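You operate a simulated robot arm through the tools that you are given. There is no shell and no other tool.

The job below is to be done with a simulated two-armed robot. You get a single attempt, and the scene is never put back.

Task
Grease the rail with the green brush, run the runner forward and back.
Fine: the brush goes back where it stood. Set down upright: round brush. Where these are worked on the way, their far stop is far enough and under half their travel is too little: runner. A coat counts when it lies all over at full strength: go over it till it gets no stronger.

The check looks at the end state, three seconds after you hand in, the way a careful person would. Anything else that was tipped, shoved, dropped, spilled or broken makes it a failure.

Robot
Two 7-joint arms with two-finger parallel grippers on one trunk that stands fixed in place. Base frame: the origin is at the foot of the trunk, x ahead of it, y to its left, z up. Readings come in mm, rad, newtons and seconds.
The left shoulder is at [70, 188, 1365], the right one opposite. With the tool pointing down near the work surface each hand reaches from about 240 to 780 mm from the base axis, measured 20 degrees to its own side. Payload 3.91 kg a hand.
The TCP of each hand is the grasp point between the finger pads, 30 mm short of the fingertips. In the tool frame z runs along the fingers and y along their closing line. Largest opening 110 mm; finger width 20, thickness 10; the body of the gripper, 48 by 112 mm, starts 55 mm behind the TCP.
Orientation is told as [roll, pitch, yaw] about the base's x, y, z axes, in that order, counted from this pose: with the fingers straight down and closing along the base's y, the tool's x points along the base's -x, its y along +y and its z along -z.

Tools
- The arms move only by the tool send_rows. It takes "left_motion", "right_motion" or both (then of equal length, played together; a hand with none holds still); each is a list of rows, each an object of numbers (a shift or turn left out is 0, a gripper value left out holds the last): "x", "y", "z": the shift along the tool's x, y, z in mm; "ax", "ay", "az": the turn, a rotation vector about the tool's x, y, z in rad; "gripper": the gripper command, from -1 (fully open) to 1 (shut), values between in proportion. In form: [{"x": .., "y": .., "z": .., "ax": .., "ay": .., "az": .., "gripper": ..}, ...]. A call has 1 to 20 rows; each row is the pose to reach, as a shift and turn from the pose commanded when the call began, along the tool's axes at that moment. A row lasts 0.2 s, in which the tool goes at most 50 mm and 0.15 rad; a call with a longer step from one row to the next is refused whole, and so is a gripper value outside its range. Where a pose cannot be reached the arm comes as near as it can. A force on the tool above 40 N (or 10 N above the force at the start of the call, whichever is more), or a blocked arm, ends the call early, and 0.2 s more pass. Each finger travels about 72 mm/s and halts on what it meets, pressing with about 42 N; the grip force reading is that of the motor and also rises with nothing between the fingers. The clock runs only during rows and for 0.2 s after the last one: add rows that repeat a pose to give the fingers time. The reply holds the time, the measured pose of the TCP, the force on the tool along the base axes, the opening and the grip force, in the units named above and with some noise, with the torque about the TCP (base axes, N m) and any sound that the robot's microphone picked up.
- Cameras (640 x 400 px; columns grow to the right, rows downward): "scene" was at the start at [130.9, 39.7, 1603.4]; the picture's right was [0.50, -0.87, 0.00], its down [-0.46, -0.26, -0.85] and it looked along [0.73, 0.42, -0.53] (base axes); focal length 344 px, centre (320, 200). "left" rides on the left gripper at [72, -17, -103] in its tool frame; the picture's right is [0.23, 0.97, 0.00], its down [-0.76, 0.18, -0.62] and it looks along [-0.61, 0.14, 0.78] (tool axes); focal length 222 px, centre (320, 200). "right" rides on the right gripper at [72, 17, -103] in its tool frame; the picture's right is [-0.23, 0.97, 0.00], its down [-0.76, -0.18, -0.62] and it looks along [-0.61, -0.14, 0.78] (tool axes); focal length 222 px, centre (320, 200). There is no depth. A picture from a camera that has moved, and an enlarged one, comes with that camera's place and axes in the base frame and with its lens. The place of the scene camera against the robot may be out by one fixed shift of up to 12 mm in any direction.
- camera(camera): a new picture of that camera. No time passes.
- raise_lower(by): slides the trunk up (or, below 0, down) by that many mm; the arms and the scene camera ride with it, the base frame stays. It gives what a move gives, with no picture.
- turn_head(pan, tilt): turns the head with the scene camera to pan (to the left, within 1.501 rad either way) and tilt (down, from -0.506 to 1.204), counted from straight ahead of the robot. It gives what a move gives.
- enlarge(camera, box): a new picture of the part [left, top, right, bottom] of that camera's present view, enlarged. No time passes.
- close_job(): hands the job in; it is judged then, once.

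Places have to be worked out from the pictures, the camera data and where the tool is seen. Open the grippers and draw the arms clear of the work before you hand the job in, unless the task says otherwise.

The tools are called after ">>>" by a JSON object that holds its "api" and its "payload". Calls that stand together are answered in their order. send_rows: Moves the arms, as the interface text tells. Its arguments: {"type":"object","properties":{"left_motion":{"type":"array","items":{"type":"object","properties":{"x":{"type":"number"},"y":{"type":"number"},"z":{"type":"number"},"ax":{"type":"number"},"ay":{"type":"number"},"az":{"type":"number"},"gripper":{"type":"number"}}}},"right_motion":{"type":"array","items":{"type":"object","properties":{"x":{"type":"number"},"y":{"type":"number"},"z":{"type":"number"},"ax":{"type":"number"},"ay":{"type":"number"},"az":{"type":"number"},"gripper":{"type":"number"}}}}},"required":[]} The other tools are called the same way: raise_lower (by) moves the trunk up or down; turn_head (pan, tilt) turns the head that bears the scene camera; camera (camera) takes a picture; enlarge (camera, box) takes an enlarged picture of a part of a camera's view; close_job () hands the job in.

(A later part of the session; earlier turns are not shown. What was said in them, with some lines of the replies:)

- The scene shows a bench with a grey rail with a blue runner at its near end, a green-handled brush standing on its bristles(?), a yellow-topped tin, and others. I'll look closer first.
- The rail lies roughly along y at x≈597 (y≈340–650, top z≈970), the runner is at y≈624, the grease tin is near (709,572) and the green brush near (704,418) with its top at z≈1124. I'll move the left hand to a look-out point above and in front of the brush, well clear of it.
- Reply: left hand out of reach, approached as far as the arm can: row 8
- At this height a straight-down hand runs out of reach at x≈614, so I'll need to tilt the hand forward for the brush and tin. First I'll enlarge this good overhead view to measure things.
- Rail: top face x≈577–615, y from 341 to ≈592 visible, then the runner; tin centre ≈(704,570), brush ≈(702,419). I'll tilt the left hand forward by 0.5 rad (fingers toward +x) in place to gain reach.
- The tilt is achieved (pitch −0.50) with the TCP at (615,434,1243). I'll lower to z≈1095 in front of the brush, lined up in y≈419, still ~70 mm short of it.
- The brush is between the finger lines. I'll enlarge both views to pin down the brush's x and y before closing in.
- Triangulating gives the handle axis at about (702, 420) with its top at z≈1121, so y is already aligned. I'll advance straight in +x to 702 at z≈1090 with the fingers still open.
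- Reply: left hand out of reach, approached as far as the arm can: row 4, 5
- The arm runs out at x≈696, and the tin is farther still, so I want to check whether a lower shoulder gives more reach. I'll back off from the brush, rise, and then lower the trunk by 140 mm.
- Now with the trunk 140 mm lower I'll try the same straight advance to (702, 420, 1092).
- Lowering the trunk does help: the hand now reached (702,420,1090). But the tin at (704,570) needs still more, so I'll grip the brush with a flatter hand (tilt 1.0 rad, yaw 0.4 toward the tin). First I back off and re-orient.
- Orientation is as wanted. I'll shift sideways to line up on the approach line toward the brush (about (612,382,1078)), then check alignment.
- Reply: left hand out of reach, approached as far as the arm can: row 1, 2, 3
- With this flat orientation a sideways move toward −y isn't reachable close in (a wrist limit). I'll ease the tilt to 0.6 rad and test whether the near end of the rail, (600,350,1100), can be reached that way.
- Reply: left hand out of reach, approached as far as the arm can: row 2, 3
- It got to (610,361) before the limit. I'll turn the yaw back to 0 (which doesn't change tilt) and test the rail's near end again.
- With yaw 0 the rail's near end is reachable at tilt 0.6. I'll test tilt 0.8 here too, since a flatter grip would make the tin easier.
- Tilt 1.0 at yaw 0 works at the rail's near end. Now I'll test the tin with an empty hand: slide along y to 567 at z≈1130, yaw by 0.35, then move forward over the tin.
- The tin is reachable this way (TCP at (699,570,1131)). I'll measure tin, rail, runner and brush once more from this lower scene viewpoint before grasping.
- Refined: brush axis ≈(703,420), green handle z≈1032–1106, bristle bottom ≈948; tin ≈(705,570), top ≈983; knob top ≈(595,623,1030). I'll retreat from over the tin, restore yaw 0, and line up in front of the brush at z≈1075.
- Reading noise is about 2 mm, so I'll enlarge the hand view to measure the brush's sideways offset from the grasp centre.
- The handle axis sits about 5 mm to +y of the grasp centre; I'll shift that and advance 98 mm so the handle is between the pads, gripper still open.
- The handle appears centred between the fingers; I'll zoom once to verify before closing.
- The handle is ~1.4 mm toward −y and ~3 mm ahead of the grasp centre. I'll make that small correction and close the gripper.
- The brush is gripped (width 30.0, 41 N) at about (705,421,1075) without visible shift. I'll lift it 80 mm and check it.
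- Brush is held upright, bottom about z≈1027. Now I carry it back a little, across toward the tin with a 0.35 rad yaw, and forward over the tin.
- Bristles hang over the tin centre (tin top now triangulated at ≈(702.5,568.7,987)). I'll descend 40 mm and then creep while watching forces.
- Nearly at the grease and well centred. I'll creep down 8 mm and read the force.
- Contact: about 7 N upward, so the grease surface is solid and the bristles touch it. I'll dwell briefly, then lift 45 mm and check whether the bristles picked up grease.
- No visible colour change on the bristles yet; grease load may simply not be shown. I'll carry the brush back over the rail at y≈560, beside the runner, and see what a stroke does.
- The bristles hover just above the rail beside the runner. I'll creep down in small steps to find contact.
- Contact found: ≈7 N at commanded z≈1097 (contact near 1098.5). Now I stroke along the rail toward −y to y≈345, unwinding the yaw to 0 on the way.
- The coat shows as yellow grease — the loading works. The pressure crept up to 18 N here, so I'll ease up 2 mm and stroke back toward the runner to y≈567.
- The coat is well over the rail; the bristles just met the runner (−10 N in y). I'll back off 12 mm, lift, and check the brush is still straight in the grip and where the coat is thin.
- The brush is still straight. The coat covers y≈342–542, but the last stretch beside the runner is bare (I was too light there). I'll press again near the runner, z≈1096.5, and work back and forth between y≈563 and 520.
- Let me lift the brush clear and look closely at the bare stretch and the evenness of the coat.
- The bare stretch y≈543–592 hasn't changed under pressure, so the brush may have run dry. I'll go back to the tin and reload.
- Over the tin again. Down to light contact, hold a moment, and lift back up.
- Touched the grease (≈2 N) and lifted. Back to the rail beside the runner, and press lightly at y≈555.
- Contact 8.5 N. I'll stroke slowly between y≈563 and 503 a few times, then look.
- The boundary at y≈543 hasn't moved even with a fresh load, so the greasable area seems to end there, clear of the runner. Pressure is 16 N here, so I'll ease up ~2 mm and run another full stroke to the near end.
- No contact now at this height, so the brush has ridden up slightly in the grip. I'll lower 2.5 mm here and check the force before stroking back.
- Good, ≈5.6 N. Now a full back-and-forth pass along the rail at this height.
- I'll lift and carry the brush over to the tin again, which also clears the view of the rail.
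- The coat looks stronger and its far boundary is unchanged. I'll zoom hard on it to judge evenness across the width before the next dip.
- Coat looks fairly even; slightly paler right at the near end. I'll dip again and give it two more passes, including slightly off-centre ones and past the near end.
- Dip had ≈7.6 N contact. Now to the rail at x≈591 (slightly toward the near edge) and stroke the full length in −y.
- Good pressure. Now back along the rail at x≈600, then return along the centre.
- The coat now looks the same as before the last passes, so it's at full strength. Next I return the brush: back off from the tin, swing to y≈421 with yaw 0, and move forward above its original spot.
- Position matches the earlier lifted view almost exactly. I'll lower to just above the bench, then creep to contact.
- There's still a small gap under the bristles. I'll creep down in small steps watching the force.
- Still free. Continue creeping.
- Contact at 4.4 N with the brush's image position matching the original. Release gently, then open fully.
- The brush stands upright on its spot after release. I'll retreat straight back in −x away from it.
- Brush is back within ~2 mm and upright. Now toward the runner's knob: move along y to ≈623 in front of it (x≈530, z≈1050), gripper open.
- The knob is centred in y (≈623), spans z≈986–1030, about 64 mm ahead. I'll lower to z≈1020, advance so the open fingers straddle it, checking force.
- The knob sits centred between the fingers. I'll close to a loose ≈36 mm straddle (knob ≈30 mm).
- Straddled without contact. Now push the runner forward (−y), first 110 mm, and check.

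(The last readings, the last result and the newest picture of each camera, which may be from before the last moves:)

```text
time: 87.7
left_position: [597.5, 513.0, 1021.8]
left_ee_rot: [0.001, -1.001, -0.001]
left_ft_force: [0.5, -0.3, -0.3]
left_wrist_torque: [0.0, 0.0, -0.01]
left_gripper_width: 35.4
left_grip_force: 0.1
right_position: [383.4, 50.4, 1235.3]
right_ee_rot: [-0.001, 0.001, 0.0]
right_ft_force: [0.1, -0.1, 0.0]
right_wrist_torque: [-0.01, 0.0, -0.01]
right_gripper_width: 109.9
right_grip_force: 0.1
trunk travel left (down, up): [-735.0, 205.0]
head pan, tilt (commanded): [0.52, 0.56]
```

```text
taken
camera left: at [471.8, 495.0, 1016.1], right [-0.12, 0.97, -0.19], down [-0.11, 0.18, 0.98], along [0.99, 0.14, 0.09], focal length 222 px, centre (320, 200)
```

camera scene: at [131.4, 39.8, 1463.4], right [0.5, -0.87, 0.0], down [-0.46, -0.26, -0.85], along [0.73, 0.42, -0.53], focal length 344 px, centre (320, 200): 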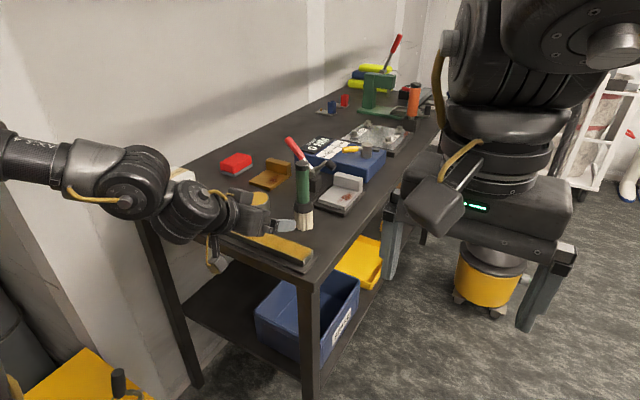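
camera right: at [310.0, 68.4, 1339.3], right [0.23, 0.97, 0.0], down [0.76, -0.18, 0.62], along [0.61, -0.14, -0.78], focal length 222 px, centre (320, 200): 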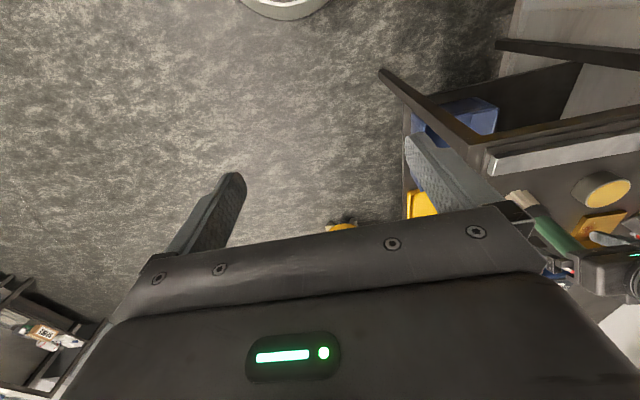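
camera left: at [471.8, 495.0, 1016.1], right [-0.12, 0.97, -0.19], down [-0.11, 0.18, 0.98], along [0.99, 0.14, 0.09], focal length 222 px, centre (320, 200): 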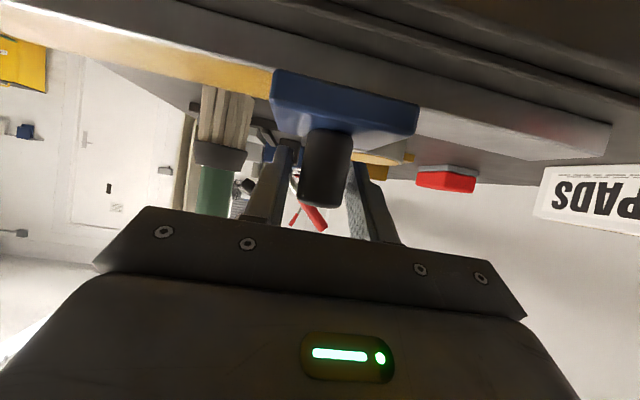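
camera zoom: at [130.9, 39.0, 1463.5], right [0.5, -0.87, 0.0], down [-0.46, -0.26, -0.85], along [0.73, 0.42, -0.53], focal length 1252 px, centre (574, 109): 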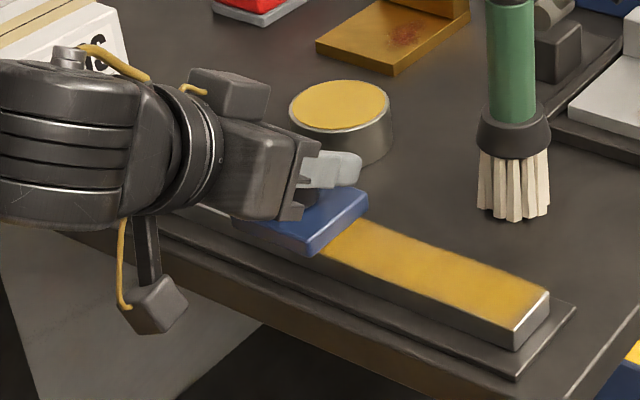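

The runner slides freely and stays on the rail. Continue forward to the far stop, slowing near the end.

>>> {"api": "send_rows", "payload": {"left_motion": [{"y": -25}, {"y": -50}, {"y": -75}, {"y": -95}, {"y": -110}, {"y": -122}, {"y": -130}, {"y": -136}, {"y": -140}, {"y": -144}, {"y": -147}, {"y": -150}]}}

>>> {"api": "enlarge", "payload": {"camera": "scene", "box": [170, 170, 330, 280]}}

>>> {"api": "camera", "payload": {"camera": "left"}}

>>> {"api": "enlarge", "payload": {"camera": "right", "box": [480, 100, 640, 220]}}

```text
time: 90.3
left_position: [596.4, 370.1, 1020.7]
left_ee_rot: [-0.003, -1.003, 0.01]
left_ft_force: [1.8, 27.0, 7.8]
left_wrist_torque: [0.51, 0.14, -0.11]
left_gripper_width: 48.3
left_grip_force: 12.7
right_position: [383.9, 56.6, 1235.4]
right_ee_rot: [-0.006, 0.0, 0.0]
right_ft_force: [0.6, 0.5, 0.3]
right_wrist_torque: [0.0, 0.01, 0.01]
right_gripper_width: 109.8
right_grip_force: 0.0
trunk travel left (down, up): [-735.0, 205.0]
head pan, tilt (commanded): [0.52, 0.56]
```

```text
3.64 times, centred on (250, 225) of scene
camera zoom: at [130.3, 45.8, 1463.5], right [0.5, -0.87, 0.0], down [-0.46, -0.27, -0.85], along [0.73, 0.42, -0.53], focal length 1252 px, centre (574, 109)
```

zoom: 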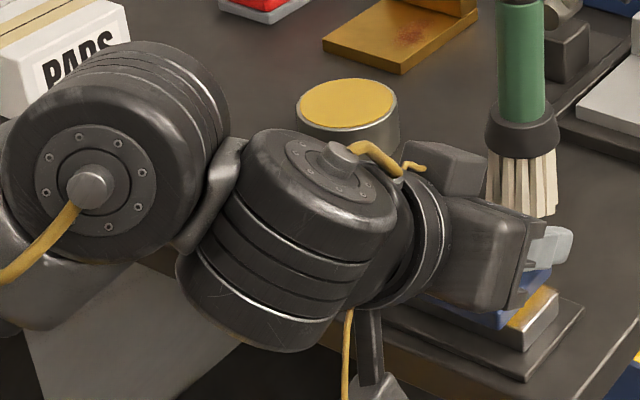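

```text
taken
camera left: at [469.9, 352.8, 1015.2], right [-0.13, 0.97, -0.19], down [-0.12, 0.18, 0.98], along [0.98, 0.15, 0.09], focal length 222 px, centre (320, 200)
```

left: 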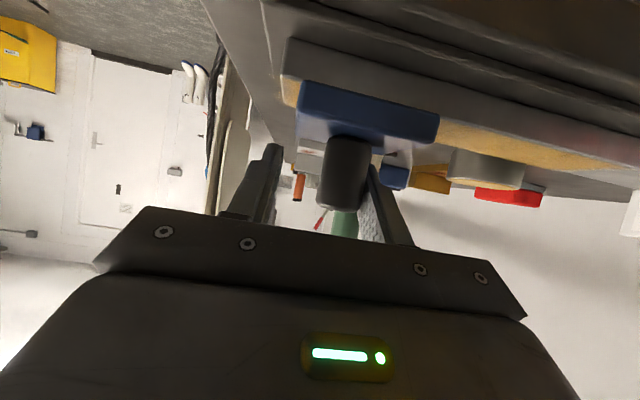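

```text
3.33 times, centred on (560, 160) of right
camera zoom: at [310.0, 73.4, 1339.1], right [0.23, 0.97, 0.0], down [0.76, -0.17, 0.62], along [0.61, -0.15, -0.78], focal length 740 px, centre (-480, 333)
```

zoom: 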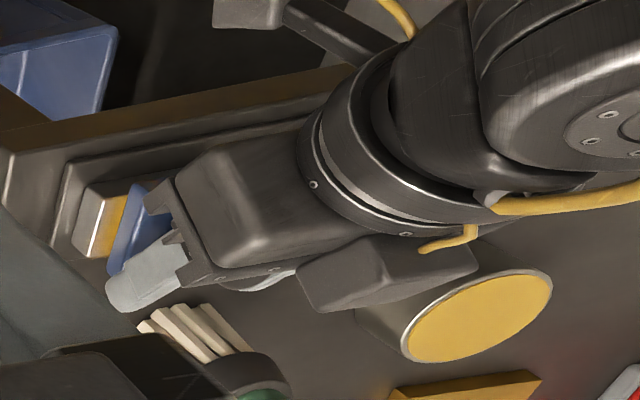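

The runner hit its far stop (27 N, knob at y≈380, travel ≈244 mm). Now bring it back toward +y, slowing near home.

>>> {"api": "send_rows", "payload": {"left_motion": [{"y": 10}, {"y": 35}, {"y": 60}, {"y": 85}, {"y": 110}, {"y": 135}, {"y": 160}, {"y": 185}, {"y": 210}, {"y": 230}, {"y": 245}, {"y": 254}, {"y": 258}, {"y": 260}, {"y": 260}]}}

>>> {"api": "camera", "payload": {"camera": "left"}}

>>> {"api": "enlarge", "payload": {"camera": "scene", "box": [160, 170, 320, 280]}}

```text
time: 93.5
left_position: [596.7, 624.6, 1019.8]
left_ee_rot: [0.0, -1.001, -0.002]
left_ft_force: [0.2, -2.5, -0.3]
left_wrist_torque: [-0.02, -0.02, -0.02]
left_gripper_width: 37.1
left_grip_force: 1.7
right_position: [383.2, 50.9, 1237.0]
right_ee_rot: [0.001, 0.0, 0.0]
right_ft_force: [0.7, 0.8, -0.2]
right_wrist_torque: [-0.02, -0.04, 0.03]
right_gripper_width: 110.1
right_grip_force: 0.0
trunk travel left (down, up): [-735.0, 205.0]
head pan, tilt (commanded): [0.52, 0.56]
```

```text
taken
camera left: at [469.3, 607.3, 1016.0], right [-0.12, 0.97, -0.19], down [-0.11, 0.18, 0.98], along [0.99, 0.14, 0.09], focal length 222 px, centre (320, 200)
```

left: 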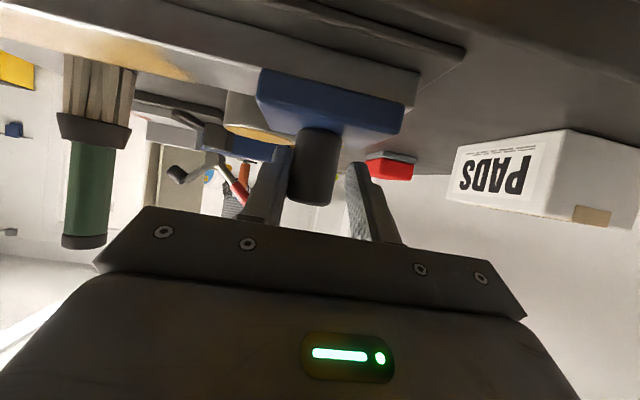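

```text
3.64 times, centred on (240, 225) of scene
camera zoom: at [130.8, 39.7, 1463.5], right [0.5, -0.87, 0.0], down [-0.46, -0.26, -0.85], along [0.73, 0.42, -0.53], focal length 1252 px, centre (611, 109)
```

zoom: 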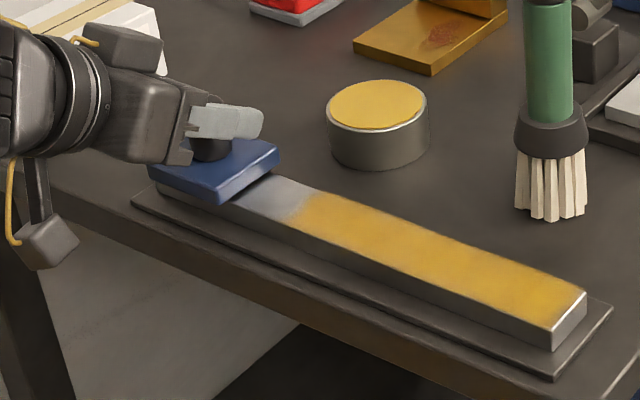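

The runner is ~4–5 mm short of its original place compared with the earlier hand view. I'll push a little further +y in small steps, watching the force for the home stop.

>>> {"api": "send_rows", "payload": {"left_motion": [{"y": 2}, {"y": 3.5}, {"y": 5}, {"y": 5}]}}

>>> {"api": "camera", "payload": {"camera": "left"}}

```text
time: 94.5
left_position: [595.1, 628.7, 1020.8]
left_ee_rot: [0.001, -0.998, -0.001]
left_ft_force: [-1.8, -5.5, -1.0]
left_wrist_torque: [-0.03, 0.04, -0.04]
left_gripper_width: 38.7
left_grip_force: 3.7
right_position: [383.5, 50.6, 1235.4]
right_ee_rot: [0.0, -0.002, -0.001]
right_ft_force: [-0.5, 0.1, -0.1]
right_wrist_torque: [0.04, -0.01, 0.0]
right_gripper_width: 109.8
right_grip_force: 0.1
trunk travel left (down, up): [-735.0, 205.0]
head pan, tilt (commanded): [0.52, 0.56]
```

```text
taken
camera left: at [469.2, 611.2, 1015.9], right [-0.12, 0.97, -0.19], down [-0.11, 0.18, 0.98], along [0.99, 0.14, 0.09], focal length 222 px, centre (320, 200)
```

left: 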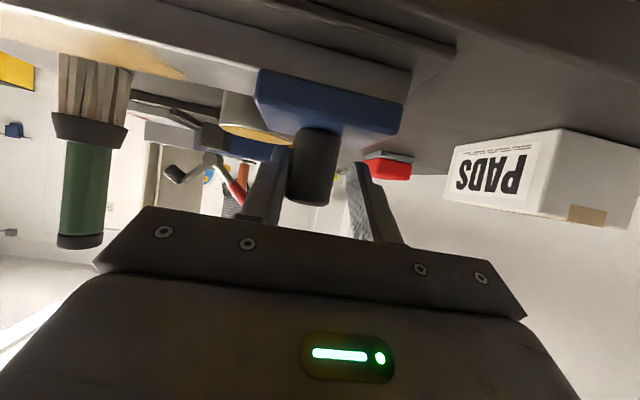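

The knob is now at y≈622.5, matching its original place (≈622.6). I'll open the fingers and back the hand off to compare from the scene camera.

>>> {"api": "send_rows", "payload": {"left_motion": [{"gripper": 0}, {"gripper": -1}, {"gripper": -1}, {"gripper": -1}, {"x": 10, "z": -20, "gripper": -1}, {"x": 22, "z": -42}, {"x": 34, "z": -64}, {"x": 34, "z": -84}, {"x": 34, "z": -84}]}}

>>> {"api": "enlarge", "payload": {"camera": "scene", "box": [180, 180, 340, 280]}}

>>> {"api": "camera", "payload": {"camera": "scene"}}

```text
time: 96.5
left_position: [506.8, 629.7, 1036.3]
left_ee_rot: [-0.002, -0.999, 0.002]
left_ft_force: [-0.8, 0.1, -0.2]
left_wrist_torque: [-0.02, 0.0, 0.0]
left_gripper_width: 110.0
left_grip_force: 0.1
right_position: [384.1, 51.0, 1236.6]
right_ee_rot: [0.001, -0.001, 0.0]
right_ft_force: [-0.1, 0.1, -0.1]
right_wrist_torque: [-0.01, -0.01, -0.02]
right_gripper_width: 109.8
right_grip_force: 0.1
trunk travel left (down, up): [-735.0, 205.0]
head pan, tilt (commanded): [0.52, 0.56]
```

```text
4.00 times, centred on (260, 230) of scene
camera zoom: at [131.4, 40.1, 1463.4], right [0.5, -0.87, 0.0], down [-0.46, -0.26, -0.85], along [0.73, 0.42, -0.53], focal length 1377 px, centre (560, 80)
```

zoom: 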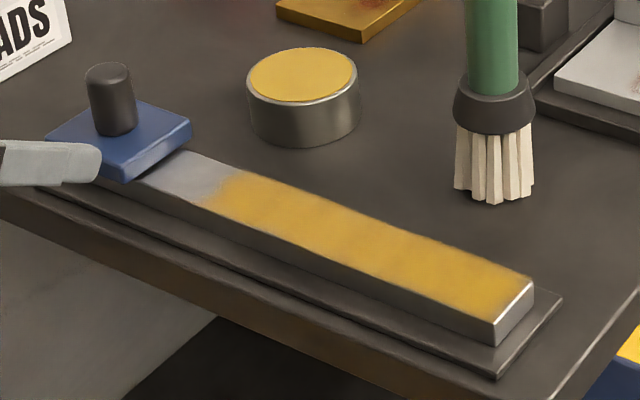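

```text
taken
camera scene: at [131.4, 40.1, 1463.4], right [0.5, -0.87, 0.0], down [-0.46, -0.26, -0.85], along [0.73, 0.42, -0.53], focal length 344 px, centre (320, 200)
```

scene: 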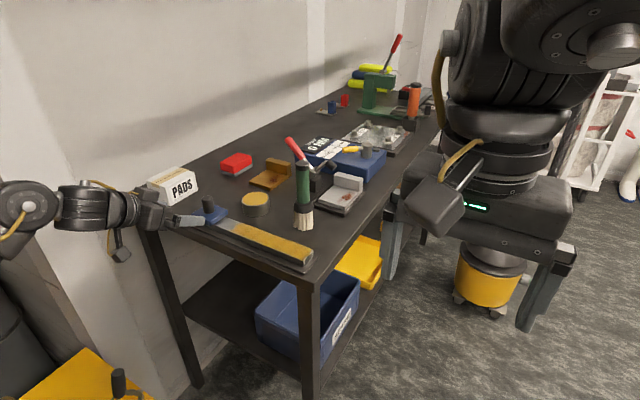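

From the scene camera the runner, tin and all else sit as at the start, and the brush is upright within ~2–3 mm of its spot. I'll draw the left hand back and up to its starting posture, which also gives its camera a look down at the coat.

>>> {"api": "send_rows", "payload": {"left_motion": [{"x": -5, "y": -8, "z": -19, "ay": 0.05}, {"x": -10, "y": -17, "z": -38, "ay": 0.17}, {"x": -15, "y": -26, "z": -57, "ay": 0.3}, {"x": -20, "y": -34, "z": -76, "ay": 0.44}, {"x": -25, "y": -43, "z": -95, "ay": 0.58}, {"x": -30, "y": -51, "z": -114, "ay": 0.72}, {"x": -34, "y": -60, "z": -133, "ay": 0.86}, {"x": -38.7, "y": -68, "z": -150.8, "ay": 1.0}, {"x": -38.7, "y": -68, "z": -150.8, "ay": 1.0}]}}

>>> {"api": "camera", "payload": {"camera": "left"}}

>>> {"api": "camera", "payload": {"camera": "scene"}}

```text
time: 98.5
left_position: [402.3, 561.4, 1151.0]
left_ee_rot: [-0.001, 0.003, -0.001]
left_ft_force: [0.2, 0.2, 0.7]
left_wrist_torque: [0.0, -0.03, 0.0]
left_gripper_width: 110.0
left_grip_force: 0.0
right_position: [383.3, 52.2, 1236.3]
right_ee_rot: [0.0, 0.0, -0.001]
right_ft_force: [0.6, -0.1, -1.2]
right_wrist_torque: [0.05, -0.01, -0.01]
right_gripper_width: 110.2
right_grip_force: 0.1
trunk travel left (down, up): [-735.0, 205.0]
head pan, tilt (commanded): [0.52, 0.56]
```

```text
taken
camera left: at [329.6, 545.1, 1254.3], right [-0.23, 0.97, 0.0], down [0.76, 0.18, 0.62], along [0.61, 0.14, -0.78], focal length 222 px, centre (320, 200)
```

left: 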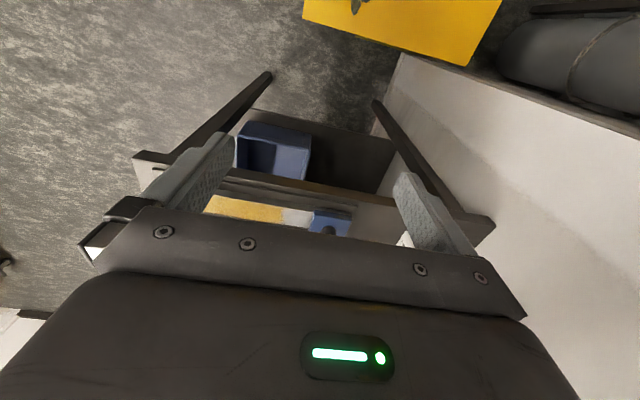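

```text
taken
camera scene: at [130.5, 40.9, 1463.4], right [0.5, -0.87, 0.0], down [-0.46, -0.27, -0.85], along [0.74, 0.42, -0.53], focal length 344 px, centre (320, 200)
```

scene: 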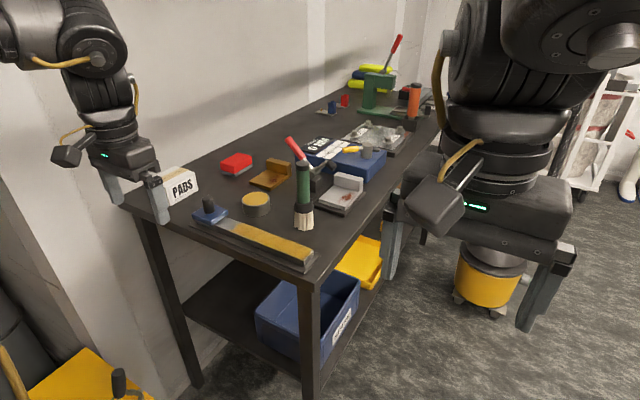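

The arm is clear of the bench. I'll raise the trunk back by 140 mm, so the scene camera can be compared one-to-one with the first picture.

>>> {"api": "raise_lower", "payload": {"by": 140}}

>>> {"api": "enlarge", "payload": {"camera": "scene", "box": [130, 160, 400, 330]}}

>>> {"api": "enlarge", "payload": {"camera": "scene", "box": [180, 220, 340, 320]}}

>>> {"api": "camera", "payload": {"camera": "left"}}

>>> {"api": "enlarge", "payload": {"camera": "right", "box": [400, 60, 640, 210]}}

```text
time: 100.1
left_position: [402.0, 562.0, 1290.6]
left_ee_rot: [0.0, 0.0, 0.001]
left_ft_force: [0.3, -0.7, -0.2]
left_wrist_torque: [0.02, 0.0, 0.01]
left_gripper_width: 110.0
left_grip_force: 0.0
right_position: [383.9, 51.5, 1376.6]
right_ee_rot: [0.0, 0.001, 0.0]
right_ft_force: [0.6, 0.5, -0.2]
right_wrist_torque: [0.02, 0.01, -0.01]
right_gripper_width: 110.1
right_grip_force: 0.0
trunk travel left (down, up): [-875.0, 65.0]
head pan, tilt (commanded): [0.52, 0.56]
```

```text
2.35 times, centred on (265, 245) of scene
camera zoom: at [131.0, 39.9, 1603.4], right [0.5, -0.87, 0.0], down [-0.46, -0.26, -0.85], along [0.73, 0.42, -0.53], focal length 810 px, centre (449, 94)
```

zoom: 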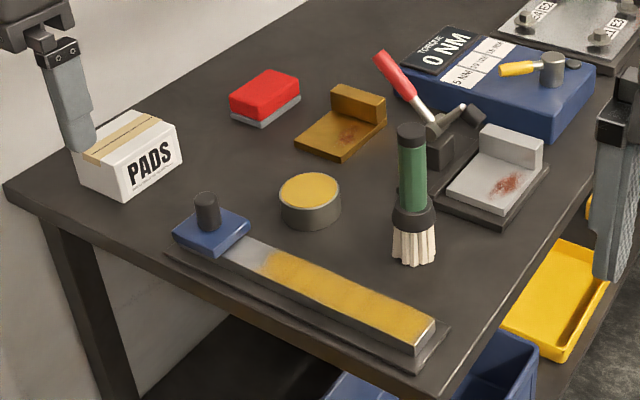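

```text
4.00 times, centred on (260, 270) of scene
camera zoom: at [131.0, 39.9, 1603.4], right [0.5, -0.87, 0.0], down [-0.46, -0.26, -0.85], along [0.73, 0.42, -0.53], focal length 1377 px, centre (560, -80)
```

zoom: 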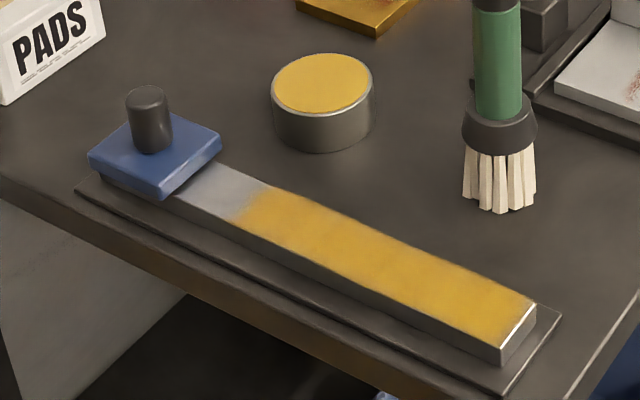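

```text
taken
camera left: at [330.0, 544.4, 1394.4], right [-0.23, 0.97, 0.0], down [0.76, 0.18, 0.62], along [0.61, 0.14, -0.78], focal length 222 px, centre (320, 200)
```

left: 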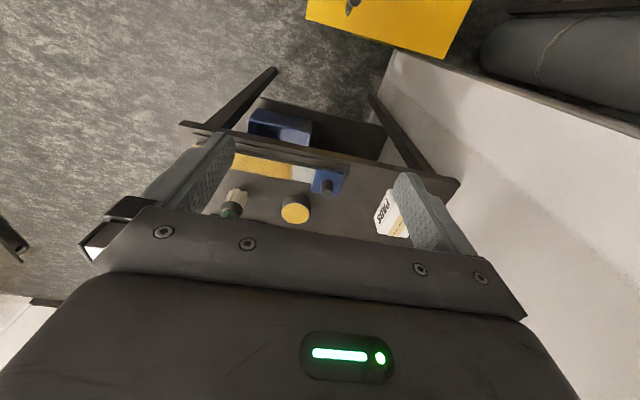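

```text
2.67 times, centred on (520, 135) of right
camera zoom: at [310.7, 68.4, 1479.1], right [0.23, 0.97, 0.0], down [0.76, -0.18, 0.62], along [0.61, -0.14, -0.78], focal length 592 px, centre (-213, 373)
```

zoom: 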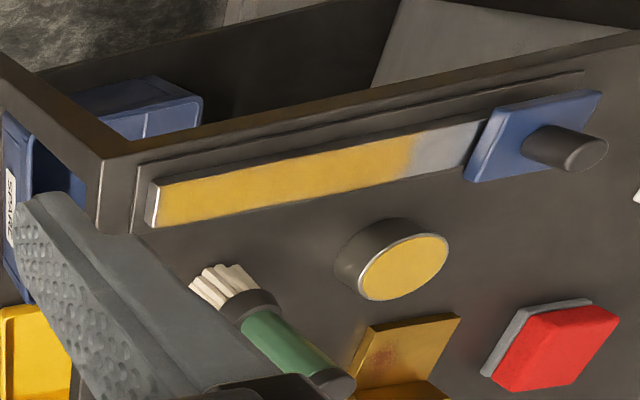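

Everything matches the first picture: the runner is back home after running to its far stop, and the brush stands upright on its spot. The coat is even and no longer changing, though the greasable area stops at y≈543, so a bare strip of about 50 mm remains beside the runner that would not take grease. The grippers are open and the arms are clear, so I'm handing in.

>>> {"api": "close_job", "payload": {}}

```text
The job is handed in.
```

I greased the rail with the green brush, ran the runner to its far stop and back, and handed the job in. I don't have the check's result.

- **Coat:** it covers the rail from the near end up to about 50 mm short of the runner. The last passes made no visible difference, so I take it to be at full strength. The bare 50 mm strip next to the runner would not take grease, even with a freshly loaded brush pressed on it. I did not try greasing the part under the runner.
- **Runner:** it moved freely, hit its far stop after about 244 mm of travel, and is back within about 1 mm of where it started.
- **Brush:** it stands upright, within about 2–3 mm of its original spot.
- **Everything else:** nothing else on the bench looks moved compared with the first picture. The grippers are open and the arms are clear.
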